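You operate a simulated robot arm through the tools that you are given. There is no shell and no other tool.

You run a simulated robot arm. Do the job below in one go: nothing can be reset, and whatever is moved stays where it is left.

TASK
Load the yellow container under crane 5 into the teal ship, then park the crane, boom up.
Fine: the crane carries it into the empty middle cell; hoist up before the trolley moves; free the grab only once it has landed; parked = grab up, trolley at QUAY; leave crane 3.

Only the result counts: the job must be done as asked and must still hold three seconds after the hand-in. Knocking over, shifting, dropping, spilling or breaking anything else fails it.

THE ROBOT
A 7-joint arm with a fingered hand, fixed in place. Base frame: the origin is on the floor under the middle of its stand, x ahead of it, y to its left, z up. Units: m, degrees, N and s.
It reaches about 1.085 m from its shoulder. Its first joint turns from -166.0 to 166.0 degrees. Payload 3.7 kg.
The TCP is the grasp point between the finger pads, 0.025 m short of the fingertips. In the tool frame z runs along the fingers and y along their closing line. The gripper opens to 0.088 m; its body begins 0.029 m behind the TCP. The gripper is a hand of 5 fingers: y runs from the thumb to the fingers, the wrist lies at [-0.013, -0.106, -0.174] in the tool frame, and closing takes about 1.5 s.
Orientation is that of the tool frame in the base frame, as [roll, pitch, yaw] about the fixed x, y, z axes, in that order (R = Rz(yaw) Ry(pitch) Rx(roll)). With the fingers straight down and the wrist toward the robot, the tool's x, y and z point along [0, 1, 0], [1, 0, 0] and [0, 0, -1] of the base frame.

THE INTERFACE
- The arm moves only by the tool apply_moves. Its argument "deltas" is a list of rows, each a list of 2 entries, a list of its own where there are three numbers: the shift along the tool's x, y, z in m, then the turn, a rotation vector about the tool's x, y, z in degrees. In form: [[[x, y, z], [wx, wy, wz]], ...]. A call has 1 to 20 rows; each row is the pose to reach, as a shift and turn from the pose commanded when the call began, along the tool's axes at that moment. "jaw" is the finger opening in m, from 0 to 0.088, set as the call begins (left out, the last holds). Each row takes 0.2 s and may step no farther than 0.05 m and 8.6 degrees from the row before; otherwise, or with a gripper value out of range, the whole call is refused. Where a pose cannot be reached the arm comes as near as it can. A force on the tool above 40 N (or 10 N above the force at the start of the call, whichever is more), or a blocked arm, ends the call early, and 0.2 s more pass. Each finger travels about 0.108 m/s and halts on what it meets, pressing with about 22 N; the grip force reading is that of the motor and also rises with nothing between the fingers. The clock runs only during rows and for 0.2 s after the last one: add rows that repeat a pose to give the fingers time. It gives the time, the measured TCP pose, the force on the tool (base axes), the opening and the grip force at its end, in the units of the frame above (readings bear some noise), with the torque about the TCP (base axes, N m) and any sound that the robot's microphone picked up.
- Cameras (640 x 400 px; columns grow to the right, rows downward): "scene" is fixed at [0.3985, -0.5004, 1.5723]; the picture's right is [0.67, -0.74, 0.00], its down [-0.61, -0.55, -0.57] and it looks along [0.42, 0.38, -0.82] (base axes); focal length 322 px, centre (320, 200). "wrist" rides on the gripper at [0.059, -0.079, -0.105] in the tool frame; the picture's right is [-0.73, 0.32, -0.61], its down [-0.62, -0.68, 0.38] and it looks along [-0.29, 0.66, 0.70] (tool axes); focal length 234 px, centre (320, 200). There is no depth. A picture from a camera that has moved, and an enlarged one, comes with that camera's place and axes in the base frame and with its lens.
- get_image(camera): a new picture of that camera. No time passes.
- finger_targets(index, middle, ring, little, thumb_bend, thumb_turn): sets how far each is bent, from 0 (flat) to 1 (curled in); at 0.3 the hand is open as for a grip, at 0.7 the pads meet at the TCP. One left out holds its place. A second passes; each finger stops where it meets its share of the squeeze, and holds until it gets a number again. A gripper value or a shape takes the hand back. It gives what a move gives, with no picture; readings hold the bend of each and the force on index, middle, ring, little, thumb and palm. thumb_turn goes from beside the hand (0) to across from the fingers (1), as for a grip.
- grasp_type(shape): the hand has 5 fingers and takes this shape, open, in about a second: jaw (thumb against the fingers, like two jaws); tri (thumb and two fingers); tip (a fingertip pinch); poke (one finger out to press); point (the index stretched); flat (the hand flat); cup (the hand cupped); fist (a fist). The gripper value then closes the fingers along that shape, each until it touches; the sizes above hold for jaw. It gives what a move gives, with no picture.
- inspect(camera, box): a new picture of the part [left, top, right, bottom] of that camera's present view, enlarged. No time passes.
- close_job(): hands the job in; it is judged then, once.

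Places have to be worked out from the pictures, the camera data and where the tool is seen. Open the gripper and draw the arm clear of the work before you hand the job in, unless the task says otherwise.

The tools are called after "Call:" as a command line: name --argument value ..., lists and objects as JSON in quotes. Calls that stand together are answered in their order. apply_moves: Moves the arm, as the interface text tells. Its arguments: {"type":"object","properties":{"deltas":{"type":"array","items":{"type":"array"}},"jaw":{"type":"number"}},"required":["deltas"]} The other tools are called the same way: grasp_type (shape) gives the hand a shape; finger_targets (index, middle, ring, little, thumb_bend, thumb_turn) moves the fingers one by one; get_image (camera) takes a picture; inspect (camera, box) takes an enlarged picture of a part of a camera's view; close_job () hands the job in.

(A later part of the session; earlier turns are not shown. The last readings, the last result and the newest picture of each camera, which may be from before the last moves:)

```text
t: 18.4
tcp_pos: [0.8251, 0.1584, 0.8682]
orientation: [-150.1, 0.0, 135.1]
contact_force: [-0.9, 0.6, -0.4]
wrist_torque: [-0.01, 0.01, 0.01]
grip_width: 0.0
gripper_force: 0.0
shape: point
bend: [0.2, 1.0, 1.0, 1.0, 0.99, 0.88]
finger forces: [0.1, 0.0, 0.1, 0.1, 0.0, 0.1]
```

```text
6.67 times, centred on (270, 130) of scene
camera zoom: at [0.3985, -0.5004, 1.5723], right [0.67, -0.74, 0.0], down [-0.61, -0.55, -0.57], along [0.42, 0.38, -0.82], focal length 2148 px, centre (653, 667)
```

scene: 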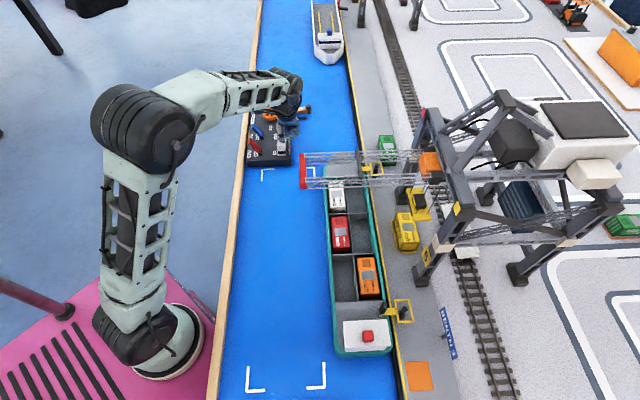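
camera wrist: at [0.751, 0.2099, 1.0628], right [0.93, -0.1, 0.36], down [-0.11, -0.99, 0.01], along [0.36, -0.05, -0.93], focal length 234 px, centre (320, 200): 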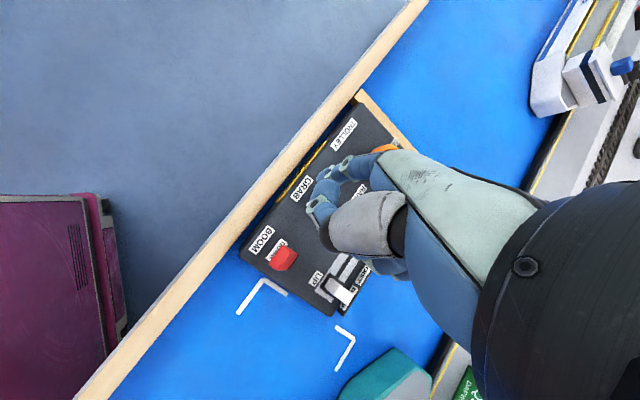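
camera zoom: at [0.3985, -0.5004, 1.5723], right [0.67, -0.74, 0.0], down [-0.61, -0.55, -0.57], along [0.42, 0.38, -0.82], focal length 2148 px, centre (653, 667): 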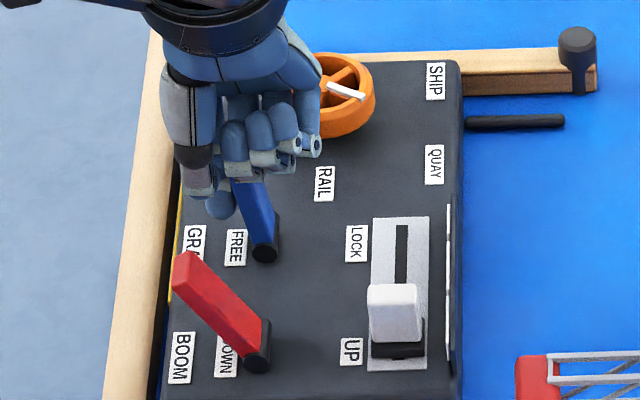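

The lever is swinging with the finger. I'll continue another 0.02 m.

Call:
apply_moves --deltas '[[[-0.007, 0, 0], [0, 0, 0]], [[-0.014, 0, 0], [0, 0, 0]], [[-0.02, 0, 0], [0, 0, 0]], [[-0.02, 0, 0], [0, 0, 0]]]'

Call:
inspect --camera "scene" --box '[240, 100, 300, 160]'

Call:
inspect --camera "wrist" --box '[230, 80, 430, 280]'

```text
t: 19.4
tcp_pos: [0.8393, 0.1449, 0.8677]
orientation: [-150.0, 0.0, 135.0]
contact_force: [-0.3, 0.4, 0.0]
wrist_torque: [0.02, 0.03, 0.04]
grip_width: 0.0
gripper_force: 0.0
shape: point
bend: [0.2, 1.0, 1.0, 1.0, 0.99, 0.88]
finger forces: [1.0, 0.0, 0.1, 0.0, 0.1, 0.0]
```

```text
6.67 times, centred on (270, 130) of scene
camera zoom: at [0.3985, -0.5004, 1.5723], right [0.67, -0.74, 0.0], down [-0.61, -0.55, -0.57], along [0.42, 0.38, -0.82], focal length 2148 px, centre (653, 667)
```

zoom: 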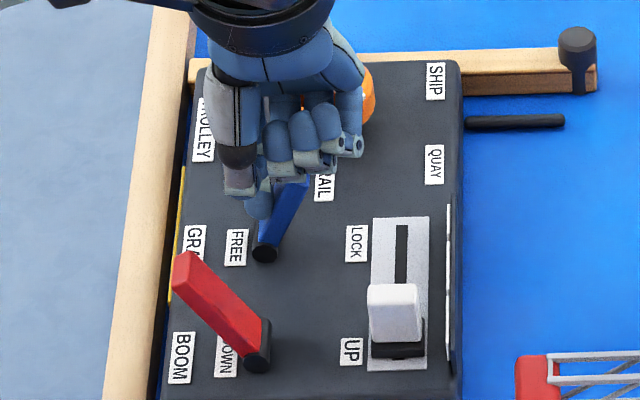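

```text
2.00 times, centred on (330, 180) of wrist
camera zoom: at [0.786, 0.1742, 0.9975], right [0.93, -0.1, 0.36], down [-0.11, -0.99, 0.01], along [0.36, -0.05, -0.93], focal length 468 px, centre (300, 240)
```

zoom: 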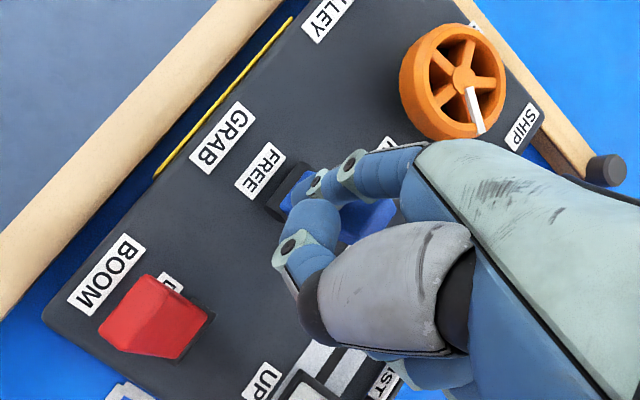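

The lever now leans past upright toward LOCK, with 1 N on the index. I'll nudge it a little more until it seats.

Call:
apply_moves --deltas '[[[-0.004, 0, 0], [0, 0, 0]], [[-0.008, 0, 0], [0, 0, 0]], [[-0.008, 0, 0], [0, 0, 0]]]'

Call:
inspect --camera "scene" --box '[240, 100, 300, 160]'

```text
t: 20.2
tcp_pos: [0.8451, 0.1389, 0.8684]
orientation: [-150.1, -0.1, 135.1]
contact_force: [-5.3, 4.5, 2.5]
wrist_torque: [0.29, 0.18, 0.26]
grip_width: 0.0001
gripper_force: 0.0
shape: point
bend: [0.19, 1.0, 1.0, 1.0, 0.99, 0.88]
finger forces: [6.6, 0.0, 0.0, 0.1, 0.1, 0.0]
```

```text
6.67 times, centred on (270, 130) of scene
camera zoom: at [0.3985, -0.5004, 1.5723], right [0.67, -0.74, 0.0], down [-0.61, -0.55, -0.57], along [0.42, 0.38, -0.82], focal length 2148 px, centre (653, 667)
```

zoom: 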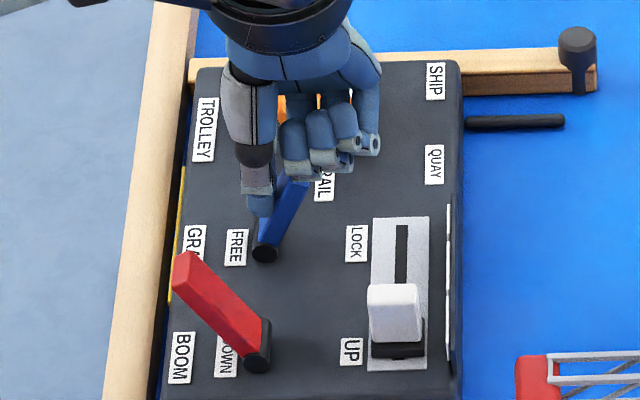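

The lever is against its stop at LOCK, at 6.6 N. I'll back off, lift, and carry the finger over to the DOWN-end side of the slider so it can push back to UP.

Call:
apply_moves --deltas '[[[0.015, 0, 0], [0, 0, 0]], [[0.015, -0.0175, -0.0303], [0, 0, 0]], [[0.015, -0.035, -0.0606], [0, 0, 0]], [[-0.011, -0.0644, -0.0436], [0, 0, 0]], [[-0.037, -0.0939, -0.0266], [0, 0, 0]], [[-0.064, -0.1242, -0.0091], [0, 0, 0]], [[-0.064, -0.1242, -0.0091], [0, 0, 0]]]'

Call:
inspect --camera "scene" --box '[235, 95, 325, 175]'

Call:
get_image --camera "wrist"

Call:
inspect --camera "scene" --box '[370, 140, 450, 260]'

```text
t: 21.8
tcp_pos: [0.8157, 0.0208, 0.9396]
orientation: [-150.0, 0.0, 135.0]
contact_force: [-0.2, -0.3, -0.2]
wrist_torque: [0.0, -0.01, -0.03]
grip_width: 0.0002
gripper_force: 0.0
shape: point
bend: [0.2, 1.0, 1.0, 1.0, 0.99, 0.88]
finger forces: [0.0, 0.1, 0.0, 0.0, 0.0, 0.0]
```

```text
5.00 times, centred on (280, 135) of scene
camera zoom: at [0.3985, -0.5004, 1.5723], right [0.67, -0.74, 0.0], down [-0.61, -0.55, -0.57], along [0.42, 0.38, -0.82], focal length 1611 px, centre (520, 525)
```

zoom: 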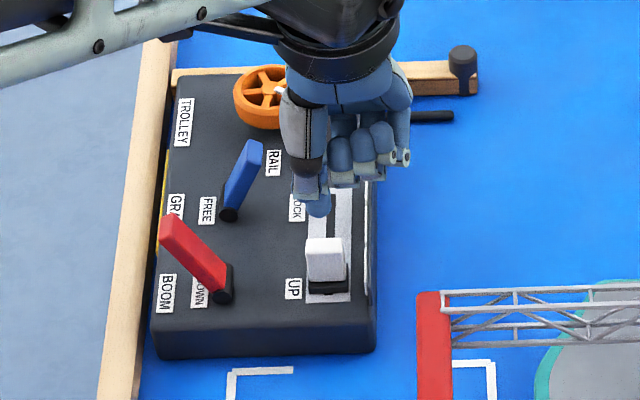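

```text
taken
camera wrist: at [0.7626, 0.0505, 1.0699], right [0.93, -0.1, 0.36], down [-0.11, -0.99, 0.01], along [0.36, -0.05, -0.93], focal length 234 px, centre (320, 200)
```

wrist: 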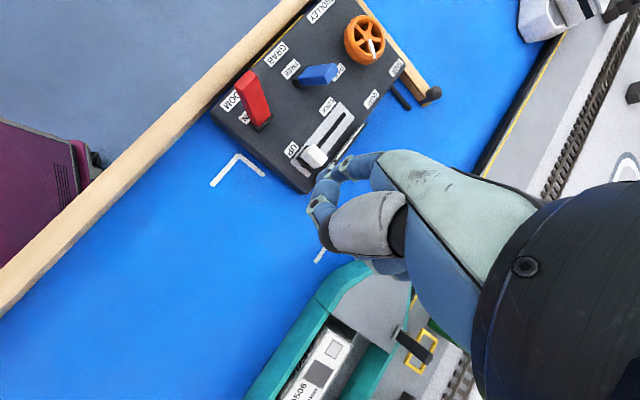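

```text
3.33 times, centred on (410, 200) of scene
camera zoom: at [0.3985, -0.5004, 1.5723], right [0.67, -0.74, 0.0], down [-0.61, -0.55, -0.57], along [0.42, 0.38, -0.82], focal length 1074 px, centre (20, 200)
```

zoom: 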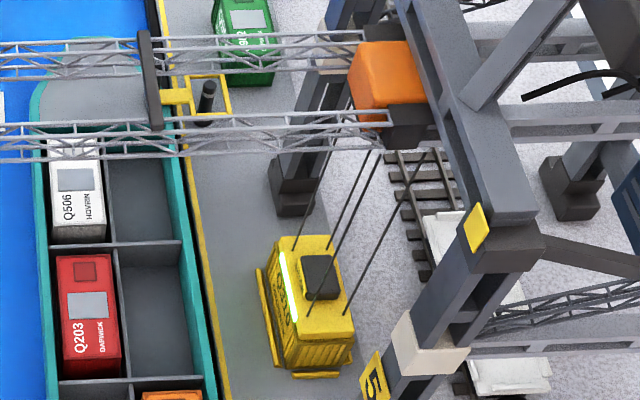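

The grab's lamp is lit, so the container is locked, and the blue lever stays at LOCK. The knob centre is at about e1 0.668 and my finger at 0.634, so I'll lower it beside the knob.

Call:
apply_moves --deltas '[[[0, 0.014, 0.0243], [0, 0, 0]], [[0, 0.028, 0.0485], [0, 0, 0]], [[0, 0.042, 0.0727], [0, 0, 0]], [[0, 0.042, 0.0727], [0, 0, 0]]]'

Call:
inspect --camera "scene" --box '[235, 95, 325, 175]'

Call:
inspect --camera "wrist" --box '[230, 80, 430, 280]'

```text
t: 22.8
tcp_pos: [0.8162, 0.0223, 0.853]
orientation: [-150.0, 0.0, 135.0]
contact_force: [0.7, 0.5, 0.7]
wrist_torque: [-0.01, -0.01, 0.01]
grip_width: 0.0
gripper_force: 0.0
shape: point
bend: [0.2, 1.0, 1.0, 1.0, 0.99, 0.88]
finger forces: [0.0, 0.0, 0.0, 0.1, 0.1, 0.1]
```

```text
5.00 times, centred on (280, 135) of scene
camera zoom: at [0.3985, -0.5004, 1.5723], right [0.67, -0.74, 0.0], down [-0.61, -0.55, -0.57], along [0.42, 0.38, -0.82], focal length 1611 px, centre (520, 525)
```

zoom: 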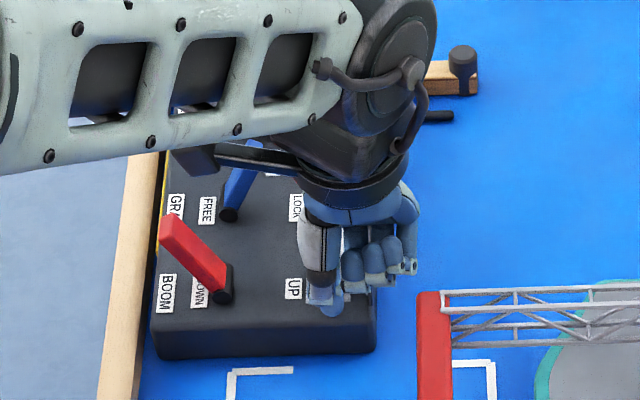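

```text
2.00 times, centred on (330, 180) of wrist
camera zoom: at [0.7627, 0.0512, 0.9835], right [0.93, -0.1, 0.36], down [-0.11, -0.99, 0.01], along [0.36, -0.05, -0.93], focal length 468 px, centre (300, 240)
```

zoom: 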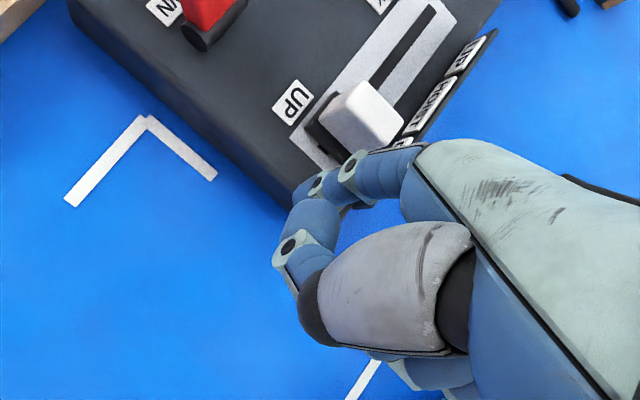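

The finger is beside the knob with no contact. I'll push toward UP in small steps.

Call:
apply_moves --deltas '[[[0, 0.0087, -0.005], [0, 0, 0]], [[0, 0.0173, -0.01], [0, 0, 0]], [[0, 0.026, -0.015], [0, 0, 0]], [[0, 0.0346, -0.02], [0, 0, 0]], [[0, 0.0433, -0.025], [0, 0, 0]], [[0, 0.052, -0.03], [0, 0, 0]], [[0, 0.0606, -0.035], [0, 0, 0]]]'

Call:
inspect --camera "wrist" --box '[230, 80, 430, 280]'

Call:
get_image --camera "scene"

```text
t: 24.4
tcp_pos: [0.8675, 0.0697, 0.855]
orientation: [-150.0, 0.0, 134.9]
contact_force: [-0.3, -1.0, -0.1]
wrist_torque: [0.03, 0.03, 0.01]
grip_width: 0.0804
gripper_force: 0.1
shape: point
bend: [0.2, 1.0, 1.0, 1.0, 0.99, 0.88]
finger forces: [0.0, 0.1, 0.0, 0.0, 0.0, 0.0]
```

```text
2.00 times, centred on (330, 180) of wrist
camera zoom: at [0.8139, 0.1, 0.9841], right [0.93, -0.1, 0.36], down [-0.11, -0.99, 0.01], along [0.36, -0.05, -0.93], focal length 468 px, centre (300, 240)
```

zoom: 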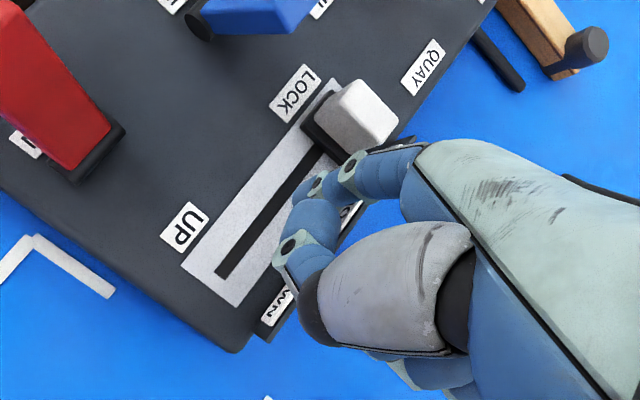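

```text
taken
```

scene: 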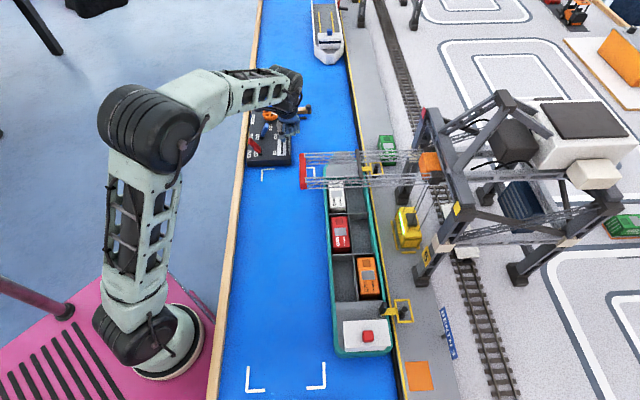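

The knob has gone to the UP end and the container is lifting. I'll raise the finger clear and wait while it hoists.

Call:
apply_moves --deltas '[[[0, -0.02, -0.0346], [0, 0, 0]], [[0, -0.04, -0.0693], [0, 0, 0]], [[0, -0.06, -0.104], [0, 0, 0]], [[0, -0.06, -0.104], [0, 0, 0]], [[0, -0.06, -0.104], [0, 0, 0]], [[0, -0.06, -0.104], [0, 0, 0]], [[0, -0.06, -0.104], [0, 0, 0]], [[0, -0.06, -0.104], [0, 0, 0]], [[0, -0.06, -0.104], [0, 0, 0]], [[0, -0.06, -0.104], [0, 0, 0]]]'

Call:
inspect --camera "scene" --box '[290, 120, 470, 260]'

Call:
inspect --camera "scene" --box '[235, 95, 325, 175]'

Call:
get_image --camera "wrist"

```text
t: 26.6
tcp_pos: [0.8664, 0.0713, 0.9722]
orientation: [-150.0, 0.1, 134.9]
contact_force: [-0.2, -0.6, 0.4]
wrist_torque: [0.0, -0.01, 0.0]
grip_width: 0.0807
gripper_force: 0.1
shape: point
bend: [0.2, 1.0, 1.0, 1.0, 0.99, 0.88]
finger forces: [0.0, 0.1, 0.0, 0.1, 0.1, 0.0]
```

```text
2.86 times, centred on (380, 190) of scene
camera zoom: at [0.3985, -0.5004, 1.5723], right [0.67, -0.74, 0.0], down [-0.61, -0.55, -0.57], along [0.42, 0.38, -0.82], focal length 921 px, centre (149, 229)
```

zoom: 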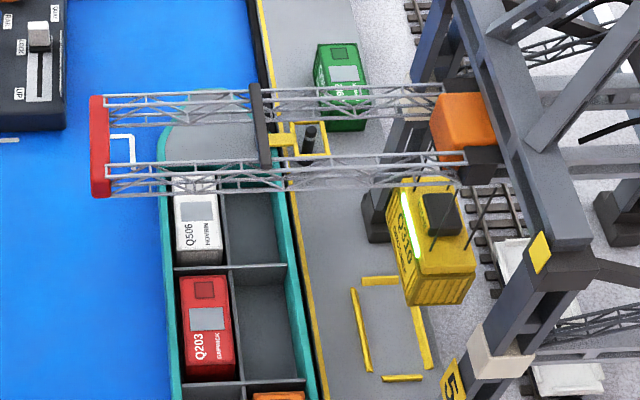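

```text
5.00 times, centred on (280, 135) of scene
camera zoom: at [0.3985, -0.5004, 1.5723], right [0.67, -0.74, 0.0], down [-0.61, -0.55, -0.57], along [0.42, 0.38, -0.82], focal length 1611 px, centre (520, 525)
```

zoom: 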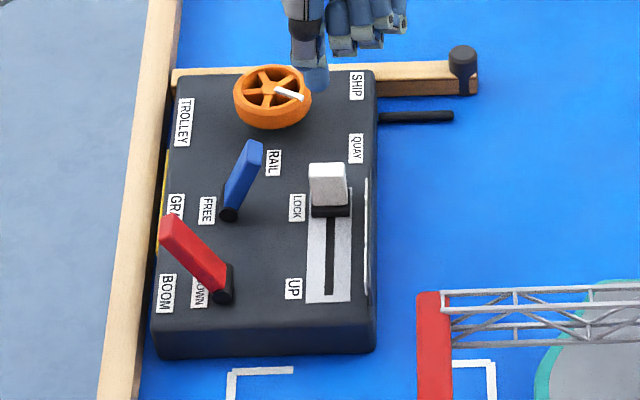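

```text
taken
camera wrist: at [0.8142, 0.1012, 1.1029], right [0.93, -0.1, 0.36], down [-0.11, -0.99, 0.01], along [0.36, -0.05, -0.93], focal length 234 px, centre (320, 200)
```

wrist: 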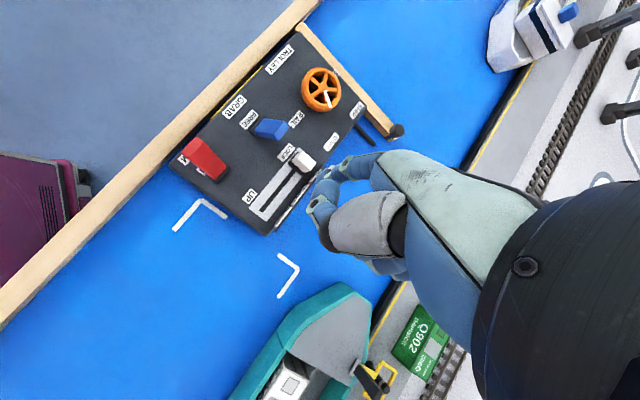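

The container hangs fully up and clear. Next is the wheel, which needs a grip: I'll level the hand, turn it to a start heading about 60° clockwise of the end heading, and try the three-finger shape.

Call:
apply_moves --deltas '[[[0, 0, 0], [-7.5, 0, 0]], [[0, 0, 0], [-15, 0, 0]], [[0, 0, 0], [-22.5, 0, 0]], [[0, 0, 0], [-30, 0, 0]], [[0, 0, 0], [-30, 0, 0]]]'

Call:
apply_moves --deltas '[[[0, 0, 0], [0, 0, 8]], [[0, 0, 0], [0, 0, 16]], [[0, 0, 0], [0, 0, 24]], [[0, 0, 0], [0, 0, 32]], [[0, 0, 0], [0, 0, 40]], [[0, 0, 0], [0, 0, 48]], [[0, 0, 0], [0, 0, 56]], [[0, 0, 0], [0, 0, 60]], [[0, 0, 0], [0, 0, 60]]]'

Call:
grasp_type --shape "tri"

Call:
get_image --camera "wrist"

Call:
inspect --camera "scene" --box '[215, 75, 335, 175]'

```text
t: 27.8
tcp_pos: [0.8671, 0.0695, 0.9736]
orientation: [179.8, 0.0, 135.0]
contact_force: [0.3, 0.8, 0.1]
wrist_torque: [-0.03, -0.03, 0.01]
grip_width: 0.0805
gripper_force: 0.0
shape: point
bend: [0.2, 1.0, 1.0, 1.0, 0.99, 0.88]
finger forces: [0.1, 0.0, 0.0, 0.1, 0.0, 0.0]
```

```text
t: 29.8
tcp_pos: [0.8686, 0.0708, 0.9737]
orientation: [-180.0, 0.0, 75.1]
contact_force: [0.9, -0.4, -0.1]
wrist_torque: [0.01, 0.01, 0.0]
grip_width: 0.0808
gripper_force: 0.0
shape: point
bend: [0.2, 1.0, 1.0, 1.0, 0.99, 0.88]
finger forces: [0.0, 0.0, 0.0, 0.1, 0.0, 0.1]
```

```text
t: 30.7
tcp_pos: [0.867, 0.0705, 0.975]
orientation: [180.0, 0.0, 75.1]
contact_force: [0.2, 1.0, 0.4]
wrist_torque: [0.04, -0.01, 0.01]
grip_width: 0.0879
gripper_force: 0.1
shape: tri
bend: [0.3, 0.3, 0.99, 0.99, 0.3, 0.97]
finger forces: [0.0, 0.0, 0.0, 0.0, 0.0, 0.0]
```

```text
taken
camera wrist: at [0.8061, 0.1473, 1.0787], right [0.12, -0.78, 0.61], down [-0.82, -0.43, -0.38], along [0.56, -0.45, -0.7], focal length 234 px, centre (320, 200)
```

wrist: 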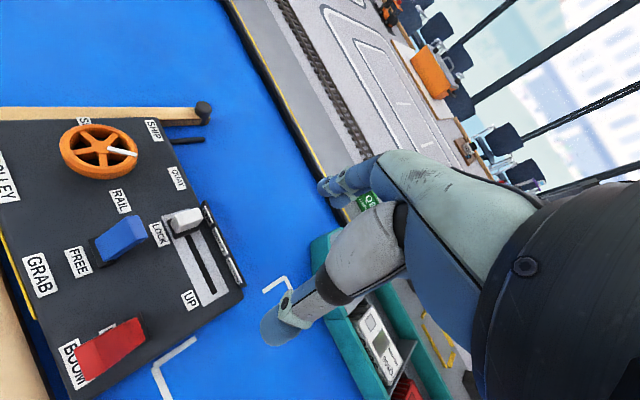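

```text
4.00 times, centred on (275, 125) of scene
camera zoom: at [0.3985, -0.5004, 1.5723], right [0.67, -0.74, 0.0], down [-0.61, -0.55, -0.57], along [0.42, 0.38, -0.82], focal length 1289 px, centre (500, 500)
```

zoom: 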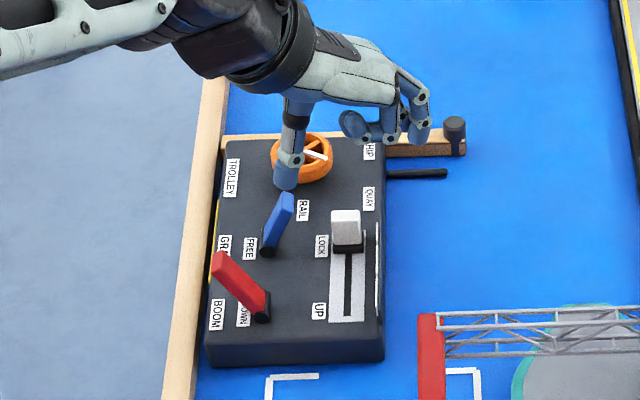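

The three-finger shape opens wide around the TCP with ring and little tucked. From this view the hub is again at (0.941, 0.229), so I'll move over it at safe height and come partway down.

Call:
apply_moves --deltas '[[[0.043, 0.0076, 0], [0, 0, 0]], [[0.086, 0.0153, 0], [0, 0, 0]], [[0.129, 0.0229, 0], [0, 0, 0]], [[0.1722, 0.0305, 0], [0, 0, 0]], [[0.1722, 0.0305, 0.03], [0, 0, 0]], [[0.1722, 0.0305, 0.06], [0, 0, 0]], [[0.1722, 0.0305, 0.085], [0, 0, 0]], [[0.1722, 0.0305, 0.085], [0, 0, 0]]]'

Call:
get_image --camera "wrist"

Call:
inspect --camera "scene" --box '[225, 75, 325, 165]'

```text
t: 32.5
tcp_pos: [0.9423, 0.2309, 0.8898]
orientation: [-180.0, 0.0, 75.0]
contact_force: [0.4, -0.1, -0.3]
wrist_torque: [0.0, 0.02, -0.01]
grip_width: 0.0879
gripper_force: 0.0
shape: tri
bend: [0.3, 0.3, 0.99, 0.99, 0.3, 0.97]
finger forces: [0.1, 0.0, 0.1, 0.0, 0.1, 0.0]
```

```text
taken
camera wrist: at [0.8808, 0.3063, 0.9941], right [0.12, -0.78, 0.61], down [-0.82, -0.43, -0.38], along [0.56, -0.45, -0.7], focal length 234 px, centre (320, 200)
```

wrist: 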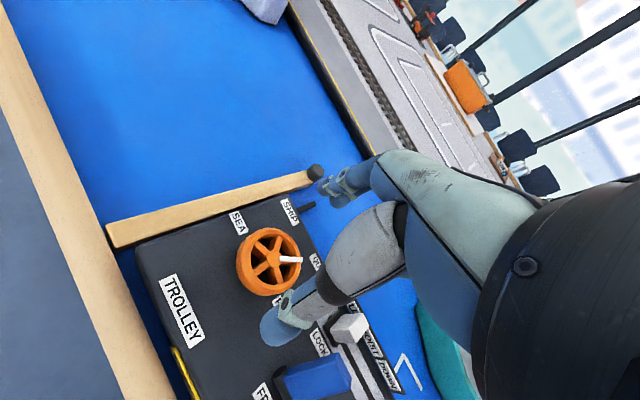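

```text
4.44 times, centred on (275, 120) of scene
camera zoom: at [0.3985, -0.5004, 1.5723], right [0.67, -0.74, 0.0], down [-0.61, -0.55, -0.57], along [0.42, 0.38, -0.82], focal length 1432 px, centre (520, 556)
```

zoom: 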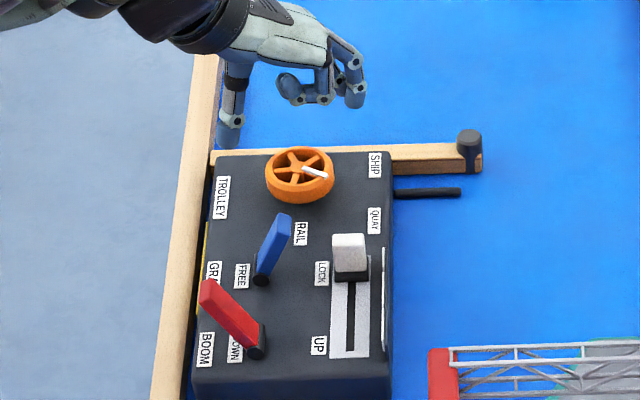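

The thumb and fingers straddle the wheel with about 0.015–0.02 m clearance each side. I'll lower gently toward rim height, watching for contact.

Call:
apply_moves --deltas '[[[0, 0, 0.015], [0, 0, 0]], [[-0.001, -0.001, 0.03], [0, 0, 0]], [[-0.001, -0.001, 0.045], [0, 0, 0]], [[-0.001, -0.001, 0.055], [0, 0, 0]], [[-0.001, -0.001, 0.055], [0, 0, 0]]]'

Call:
get_image --camera "wrist"

Call:
inspect --camera "scene" --box '[235, 85, 305, 145]'

```text
t: 33.7
tcp_pos: [0.9402, 0.2271, 0.8348]
orientation: [180.0, 0.0, 75.0]
contact_force: [-0.5, -0.3, 0.4]
wrist_torque: [0.02, -0.03, -0.01]
grip_width: 0.088
gripper_force: 0.0
shape: tri
bend: [0.3, 0.3, 0.99, 0.99, 0.3, 0.97]
finger forces: [0.0, 0.0, 0.1, 0.0, 0.0, 0.0]
```

```text
taken
camera wrist: at [0.8786, 0.3044, 0.9389], right [0.12, -0.78, 0.61], down [-0.82, -0.43, -0.38], along [0.56, -0.45, -0.7], focal length 234 px, centre (320, 200)
```

wrist: 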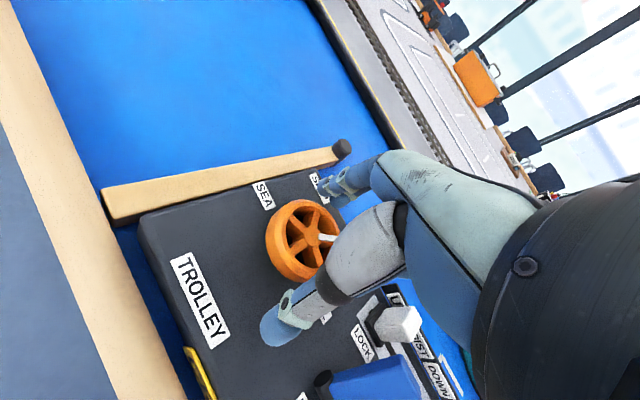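

```text
6.67 times, centred on (270, 115) of scene
camera zoom: at [0.3985, -0.5004, 1.5723], right [0.67, -0.74, 0.0], down [-0.61, -0.55, -0.57], along [0.42, 0.38, -0.82], focal length 2148 px, centre (653, 767)
```

zoom: 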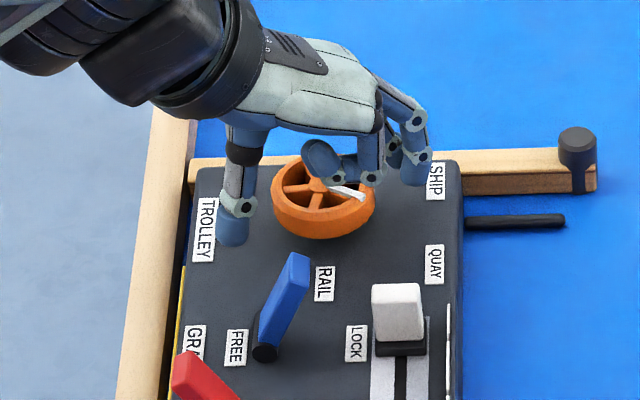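

Thumb and fingers are evenly placed around the wheel. I'll lower another 8 mm so the pads sit at rim height, then close gently.

Call:
apply_moves --deltas '[[[0, 0, 0.004], [0, 0, 0]], [[0, 0.0005, 0.008], [0, 0, 0]], [[0, 0.0005, 0.008], [0, 0, 0]]]'

Call:
apply_moves --deltas '[[[0, 0, 0], [0, 0, 0]], [[0, 0, 0], [0, 0, 0]], [[0, 0, 0], [0, 0, 0]], [[0, 0, 0], [0, 0, 0]], [[0, 0, 0], [0, 0, 0]], [[0, 0, 0], [0, 0, 0]], [[0, 0, 0], [0, 0, 0]]]' --jaw 0.04

Call:
inspect --camera "scene" --box '[235, 85, 305, 145]'

Call:
get_image --camera "wrist"

```text
t: 34.5
tcp_pos: [0.9409, 0.229, 0.8273]
orientation: [180.0, 0.0, 75.1]
contact_force: [0.5, 0.7, -0.5]
wrist_torque: [-0.01, 0.0, -0.02]
grip_width: 0.0878
gripper_force: 0.1
shape: tri
bend: [0.3, 0.3, 0.99, 0.99, 0.3, 0.97]
finger forces: [0.0, 0.1, 0.0, 0.1, 0.1, 0.0]
```

```text
t: 36.1
tcp_pos: [0.9398, 0.2285, 0.8266]
orientation: [-180.0, 0.1, 75.0]
contact_force: [1.2, 0.0, -0.8]
wrist_torque: [-0.04, -0.03, -0.05]
grip_width: 0.0465
gripper_force: 21.7
shape: tri
bend: [0.74, 0.42, 1.0, 1.0, 0.71, 1.0]
finger forces: [10.1, 10.0, 0.0, 0.0, 19.7, 0.1]
```

```text
6.67 times, centred on (270, 115) of scene
camera zoom: at [0.3985, -0.5004, 1.5723], right [0.67, -0.74, 0.0], down [-0.61, -0.55, -0.57], along [0.42, 0.38, -0.82], focal length 2148 px, centre (653, 767)
```

zoom: 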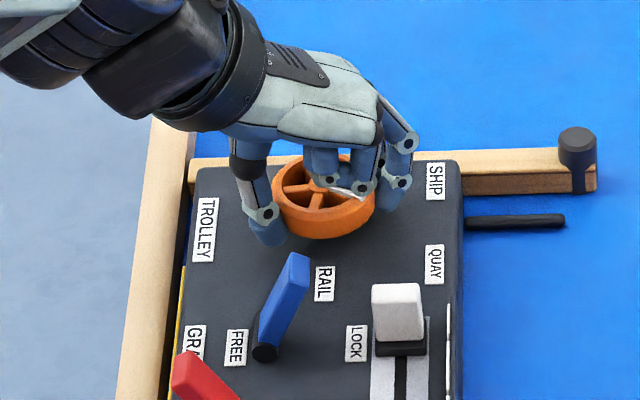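

```text
taken
camera wrist: at [0.8787, 0.3048, 0.9314], right [0.12, -0.78, 0.61], down [-0.82, -0.43, -0.38], along [0.56, -0.45, -0.7], focal length 234 px, centre (320, 200)
```

wrist: 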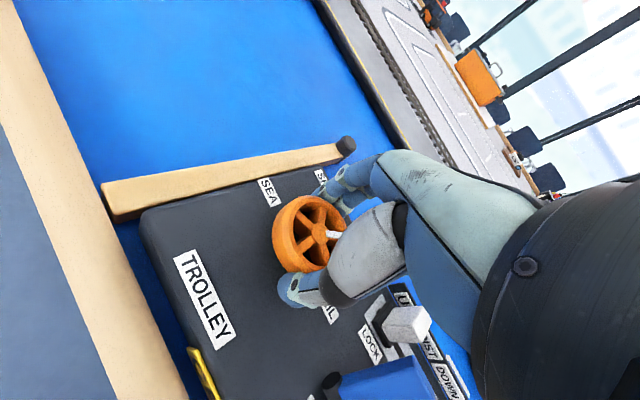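

The grip closed with 10 N on index and middle and 20 N on the thumb. The index bend of 0.74 is more than I expected, so I'll look closely before turning anything.

Call:
inspect --camera "wrist" --box '[240, 140, 400, 320]'

Call:
inspect --camera "scene" --box '[255, 95, 295, 130]'

```text
2.22 times, centred on (320, 230) of wrist
camera zoom: at [0.8787, 0.3048, 0.9314], right [0.12, -0.78, 0.61], down [-0.82, -0.43, -0.38], along [0.56, -0.45, -0.7], focal length 520 px, centre (320, 133)
```

zoom: 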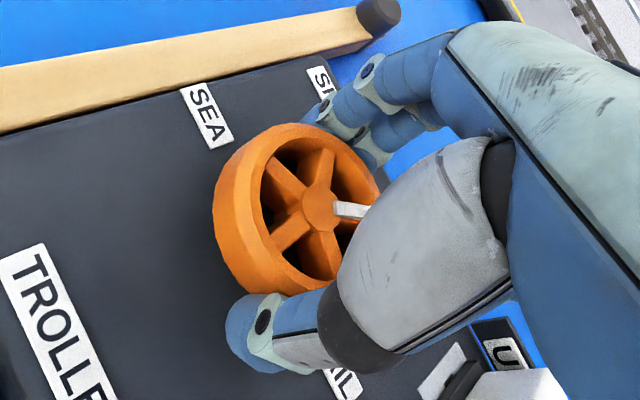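

```text
11.43 times, centred on (275, 112) of scene
camera zoom: at [0.3985, -0.5004, 1.5723], right [0.67, -0.74, 0.0], down [-0.61, -0.55, -0.57], along [0.42, 0.38, -0.82], focal length 3683 px, centre (834, 1200)
```

zoom: 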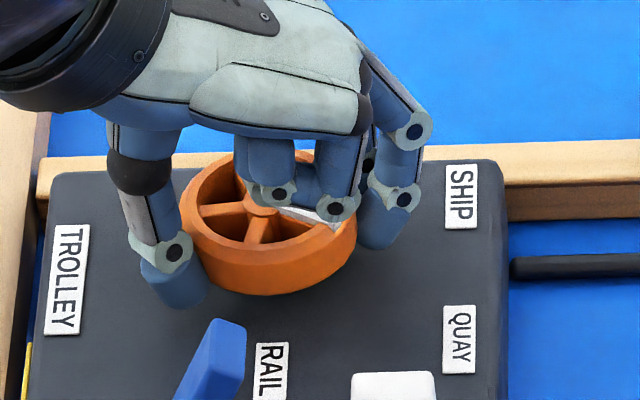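

The grip looks sound, with the thumb on the near rim and two fingers on the far rim, and the mark still at QUAY. I'll start turning counter-clockwise by a small amount and check that the wheel follows.

Call:
apply_moves --deltas '[[[0, 0, 0], [0, 0, -5]], [[0, 0, 0], [0, 0, -10]], [[0, 0, 0], [0, 0, -15]], [[0, 0, 0], [0, 0, -20]]]'

Call:
inspect --camera "scene" --box '[235, 85, 305, 145]'

Call:
inspect --camera "wrist" --box '[240, 140, 400, 320]'

Call:
inspect --camera "scene" --box '[290, 120, 470, 260]'

```text
t: 37.1
tcp_pos: [0.9411, 0.2274, 0.8284]
orientation: [-180.0, 0.0, 95.1]
contact_force: [2.3, -0.9, 1.3]
wrist_torque: [0.0, -0.1, -0.02]
grip_width: 0.0462
gripper_force: 22.0
shape: tri
bend: [0.74, 0.42, 1.0, 1.0, 0.71, 1.0]
finger forces: [10.5, 11.8, 0.0, 0.1, 19.7, 0.0]
```

```text
6.67 times, centred on (270, 115) of scene
camera zoom: at [0.3985, -0.5004, 1.5723], right [0.67, -0.74, 0.0], down [-0.61, -0.55, -0.57], along [0.42, 0.38, -0.82], focal length 2148 px, centre (653, 767)
```

zoom: 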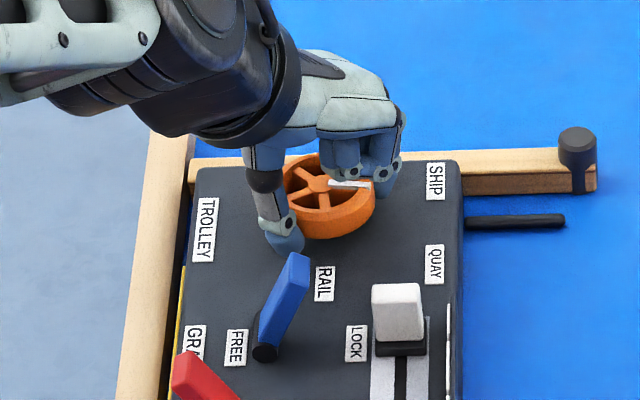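

```text
2.22 times, centred on (320, 230) of wrist
camera zoom: at [0.8567, 0.2786, 0.9312], right [0.39, -0.69, 0.61], down [-0.62, -0.68, -0.38], along [0.68, -0.23, -0.7], focal length 520 px, centre (320, 133)
```

zoom: 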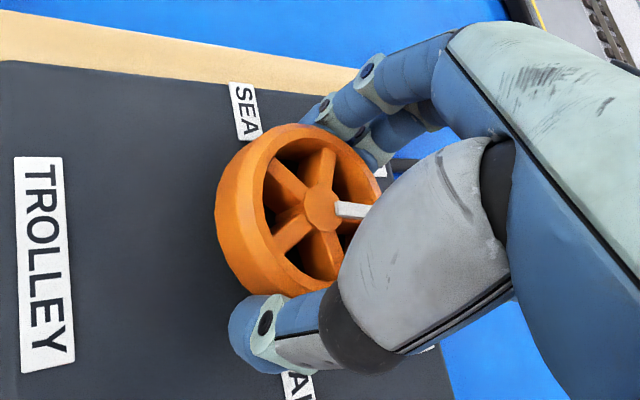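

```text
2.86 times, centred on (380, 190) of scene
camera zoom: at [0.3985, -0.5004, 1.5723], right [0.67, -0.74, 0.0], down [-0.61, -0.55, -0.57], along [0.42, 0.38, -0.82], focal length 921 px, centre (149, 229)
```

zoom: 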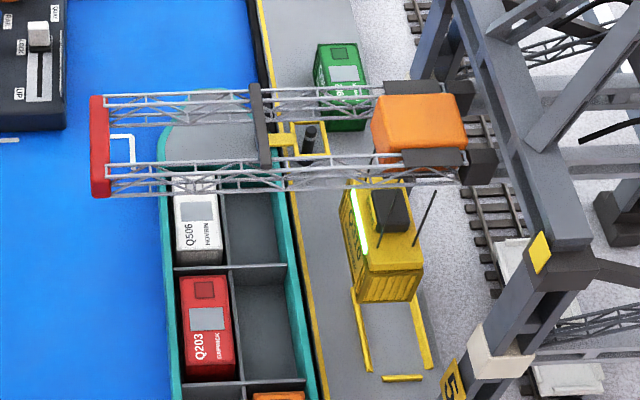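

The wheel and trolley follow the hand nicely. I'll continue through another 40° for 60° in total.

Call:
apply_moves --deltas '[[[0, 0, 0], [0, 0, -5]], [[0, 0, 0], [0, 0, -10]], [[0, 0, 0], [0, 0, -15]], [[0, 0, 0], [0, 0, -20]], [[0, 0, 0], [0, 0, -25]], [[0, 0, 0], [0, 0, -30]], [[0, 0, 0], [0, 0, -35]], [[0, 0, 0], [0, 0, -38]], [[0, 0, 0], [0, 0, -38]]]'

Call:
inspect --camera "scene" --box '[235, 85, 305, 145]'

Call:
inspect --camera "wrist" --box '[240, 140, 400, 320]'

Call:
inspect --camera "scene" --box '[290, 120, 470, 260]'

```text
t: 39.1
tcp_pos: [0.9411, 0.228, 0.8271]
orientation: [179.8, 0.0, 133.2]
contact_force: [8.7, -3.0, 5.6]
wrist_torque: [0.01, -0.23, -0.03]
grip_width: 0.0463
gripper_force: 22.3
shape: tri
bend: [0.74, 0.41, 1.0, 1.0, 0.71, 1.0]
finger forces: [10.5, 13.8, 0.0, 0.0, 19.9, 0.0]
```

```text
6.67 times, centred on (270, 115) of scene
camera zoom: at [0.3985, -0.5004, 1.5723], right [0.67, -0.74, 0.0], down [-0.61, -0.55, -0.57], along [0.42, 0.38, -0.82], focal length 2148 px, centre (653, 767)
```

zoom: 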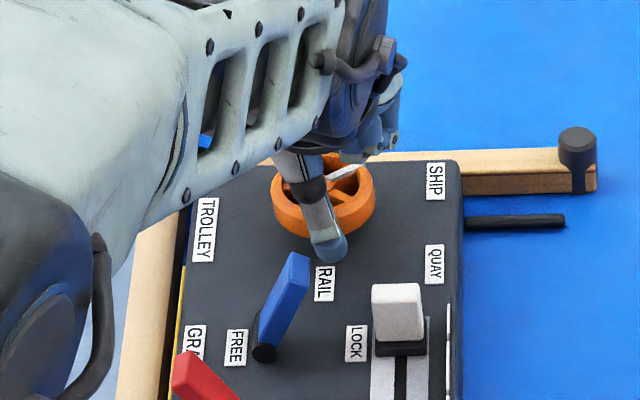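

```text
2.22 times, centred on (320, 230) of wrist
camera zoom: at [0.8425, 0.2164, 0.9306], right [0.73, -0.31, 0.61], down [-0.07, -0.92, -0.38], along [0.68, 0.24, -0.7], focal length 520 px, centre (320, 133)
```

zoom: 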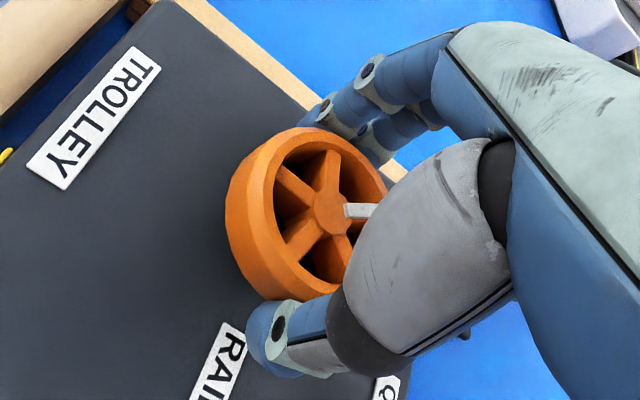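

```text
2.86 times, centred on (380, 190) of scene
camera zoom: at [0.3985, -0.5004, 1.5723], right [0.67, -0.74, 0.0], down [-0.61, -0.55, -0.57], along [0.42, 0.38, -0.82], focal length 921 px, centre (149, 229)
```

zoom: 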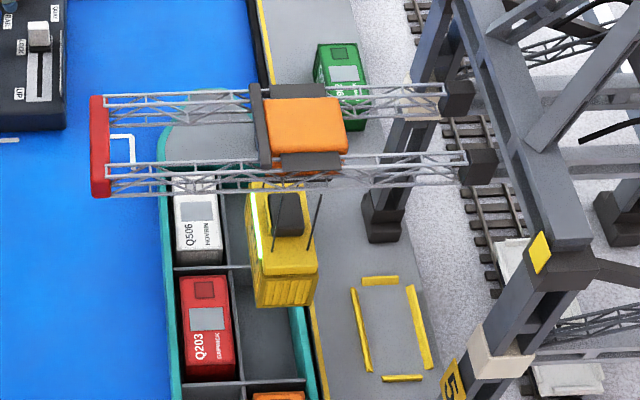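

The mark now points at SHIP and the container hangs above the empty middle cell. I'll hold a second to make sure the trolley has stopped.

Call:
apply_moves --deltas '[[[0, 0, 0], [0, 0, 0]], [[0, 0, 0], [0, 0, 0]], [[0, 0, 0], [0, 0, 0]], [[0, 0, 0], [0, 0, 0]], [[0, 0, 0], [0, 0, 0]], [[0, 0, 0], [0, 0, 0]]]'

Call:
inspect --camera "scene" --box '[290, 120, 470, 260]'

Call:
inspect --camera "scene" --box '[255, 95, 295, 130]'

```text
t: 40.5
tcp_pos: [0.9396, 0.2267, 0.8264]
orientation: [180.0, 0.0, 133.0]
contact_force: [9.7, -2.0, 7.5]
wrist_torque: [0.04, -0.28, -0.05]
grip_width: 0.0462
gripper_force: 22.1
shape: tri
bend: [0.74, 0.41, 1.0, 1.0, 0.71, 1.0]
finger forces: [10.7, 13.8, 0.0, 0.0, 19.6, 0.0]
```

```text
2.86 times, centred on (380, 190) of scene
camera zoom: at [0.3985, -0.5004, 1.5723], right [0.67, -0.74, 0.0], down [-0.61, -0.55, -0.57], along [0.42, 0.38, -0.82], focal length 921 px, centre (149, 229)
```

zoom: 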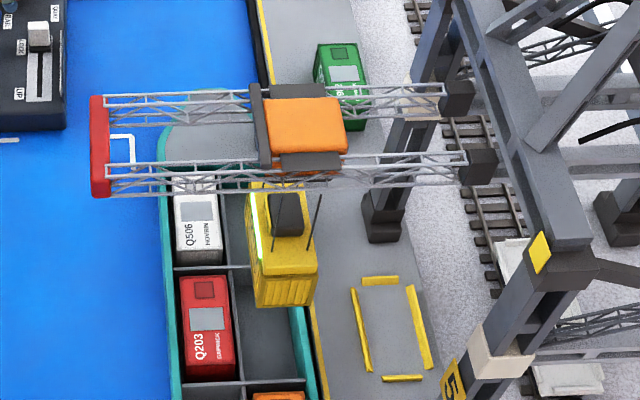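

```text
11.43 times, centred on (275, 112) of scene
camera zoom: at [0.3985, -0.5004, 1.5723], right [0.67, -0.74, 0.0], down [-0.61, -0.55, -0.57], along [0.42, 0.38, -0.82], focal length 3683 px, centre (834, 1200)
```

zoom: 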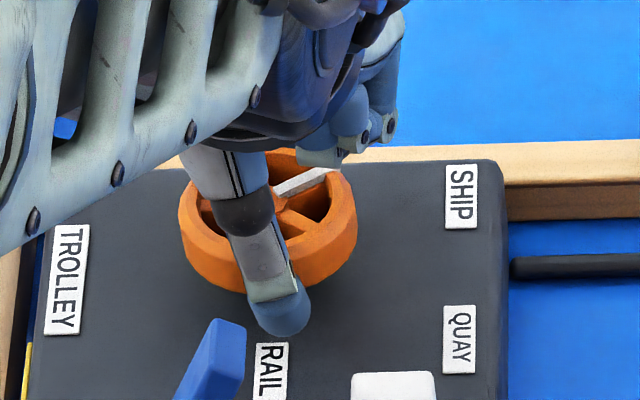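

Everything is steady. Before lowering, I'll check how well the hanging container lines up with the cell by zooming in on the ship.

Call:
inspect --camera "scene" --box '[325, 165, 425, 265]'

Call:
get_image --camera "wrist"

```text
4.00 times, centred on (375, 215) of scene
camera zoom: at [0.3985, -0.5004, 1.5723], right [0.67, -0.74, 0.0], down [-0.61, -0.55, -0.57], along [0.42, 0.38, -0.82], focal length 1289 px, centre (100, 140)
```

zoom: 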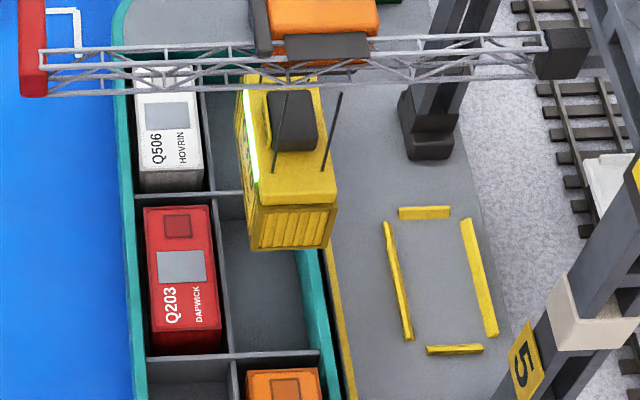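

```text
taken
camera wrist: at [0.8424, 0.2165, 0.9305], right [0.73, -0.31, 0.61], down [-0.07, -0.92, -0.38], along [0.68, 0.24, -0.7], focal length 234 px, centre (320, 200)
```

wrist: 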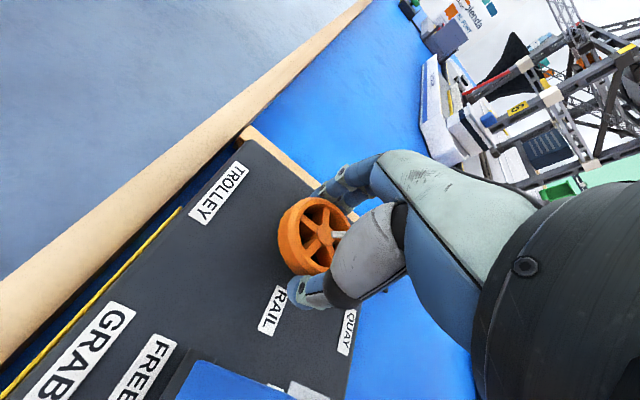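

My estimate puts the container centre at 0.770 m across and the cell centre at 0.768–0.771 m, so it lines up well. I'll release the wheel and see whether it stays or settles at SHIP.

Call:
apply_moves --deltas '[[[0, 0, 0], [0, 0, 0]], [[0, 0, 0], [0, 0, 0]], [[0, 0, 0], [0, 0, 0]], [[0, 0, 0], [0, 0, 0]], [[0, 0, 0], [0, 0, 0]]]' --jaw 0.088

Call:
inspect --camera "scene" --box '[325, 165, 425, 265]'

Call:
inspect --camera "wrist" --box '[240, 140, 400, 320]'

Call:
inspect --camera "scene" --box '[255, 95, 295, 130]'

```text
t: 41.7
tcp_pos: [0.9406, 0.2268, 0.8276]
orientation: [180.0, 0.0, 133.1]
contact_force: [-0.1, -0.6, -0.8]
wrist_torque: [0.01, -0.05, 0.0]
grip_width: 0.0875
gripper_force: 0.1
shape: tri
bend: [0.3, 0.3, 0.99, 0.99, 0.3, 0.98]
finger forces: [0.0, 0.0, 0.1, 0.0, 0.0, 0.1]
```

```text
4.00 times, centred on (375, 215) of scene
camera zoom: at [0.3985, -0.5004, 1.5723], right [0.67, -0.74, 0.0], down [-0.61, -0.55, -0.57], along [0.42, 0.38, -0.82], focal length 1289 px, centre (100, 140)
```

zoom: 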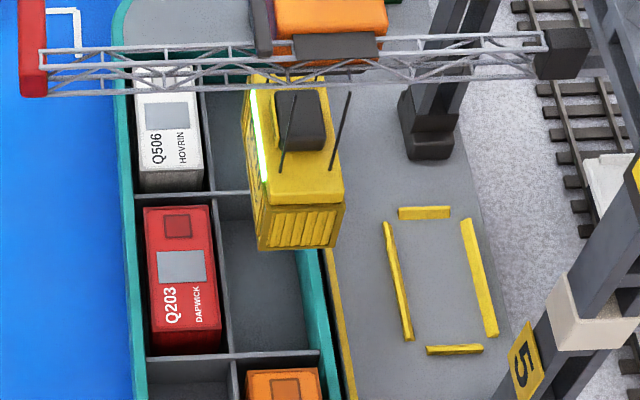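

```text
2.22 times, centred on (320, 230) of wrist
camera zoom: at [0.8423, 0.2166, 0.9303], right [0.73, -0.31, 0.61], down [-0.07, -0.92, -0.38], along [0.68, 0.24, -0.7], focal length 520 px, centre (320, 133)
```

zoom: 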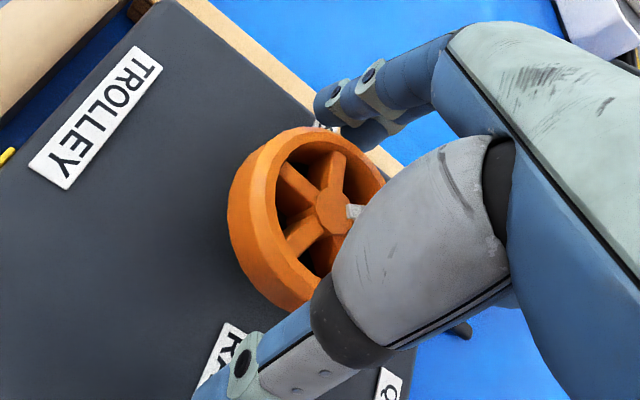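

```text
11.43 times, centred on (275, 112) of scene
camera zoom: at [0.3985, -0.5004, 1.5723], right [0.67, -0.74, 0.0], down [-0.61, -0.55, -0.57], along [0.42, 0.38, -0.82], focal length 3683 px, centre (834, 1200)
```

zoom: 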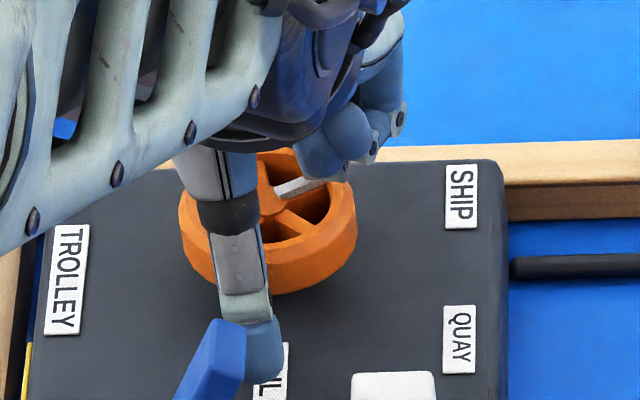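

On release the trolley eased back a few millimetres, so the wheel may have settled in a detent or slipped. I'll lift the hand clear to see the mark properly.

Call:
apply_moves --deltas '[[[0, 0, -0.02], [0, 0, 0]], [[0, 0, -0.05], [0, 0, 0]], [[0, 0, -0.09], [0, 0, 0]], [[0, -0.04, -0.11], [0, 0, 0]], [[0, -0.08, -0.12], [0, 0, 0]], [[0, -0.08, -0.12], [0, 0, 0]]]'

Call:
inspect --camera "scene" --box '[325, 165, 425, 265]'

Call:
get_image --camera "wrist"

Call:
inspect --camera "scene" --box '[255, 95, 295, 130]'

```text
t: 43.1
tcp_pos: [0.8841, 0.1731, 0.9444]
orientation: [180.0, -0.1, 133.0]
contact_force: [0.6, 0.9, 0.9]
wrist_torque: [0.0, -0.03, -0.01]
grip_width: 0.0879
gripper_force: 0.0
shape: tri
bend: [0.3, 0.3, 0.99, 0.99, 0.3, 0.98]
finger forces: [0.1, 0.0, 0.0, 0.1, 0.1, 0.0]
```

```text
4.00 times, centred on (375, 215) of scene
camera zoom: at [0.3985, -0.5004, 1.5723], right [0.67, -0.74, 0.0], down [-0.61, -0.55, -0.57], along [0.42, 0.38, -0.82], focal length 1289 px, centre (100, 140)
```

zoom: 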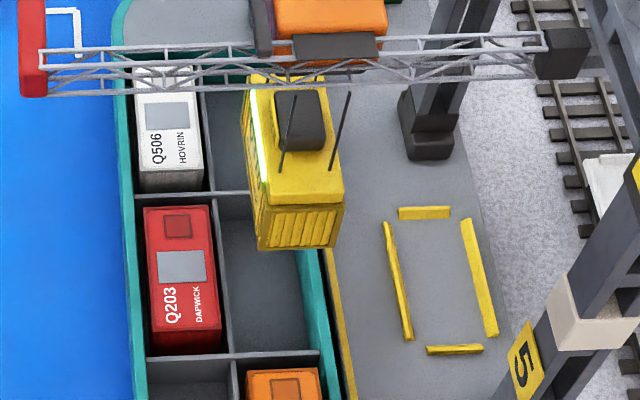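

```text
taken
camera wrist: at [0.7847, 0.1624, 1.0478], right [0.73, -0.31, 0.61], down [-0.07, -0.92, -0.38], along [0.68, 0.24, -0.7], focal length 234 px, centre (320, 200)
```

wrist: 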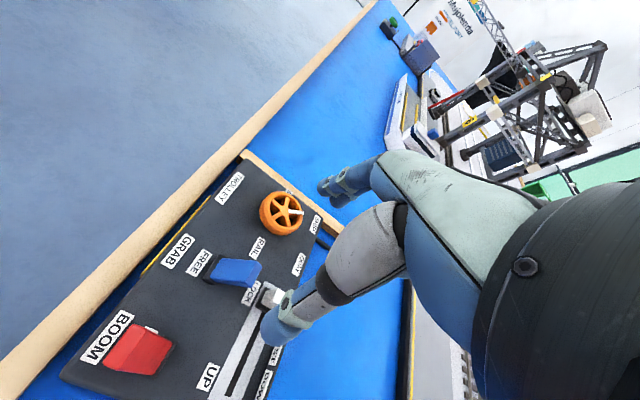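

```text
11.43 times, centred on (275, 112) of scene
camera zoom: at [0.3985, -0.5004, 1.5723], right [0.67, -0.74, 0.0], down [-0.61, -0.55, -0.57], along [0.42, 0.38, -0.82], focal length 3683 px, centre (834, 1200)
```

zoom: 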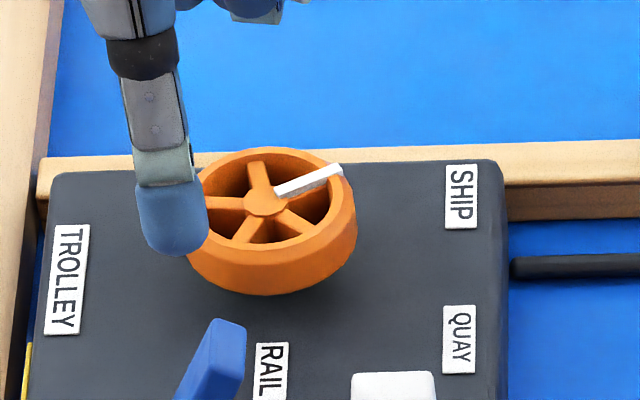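

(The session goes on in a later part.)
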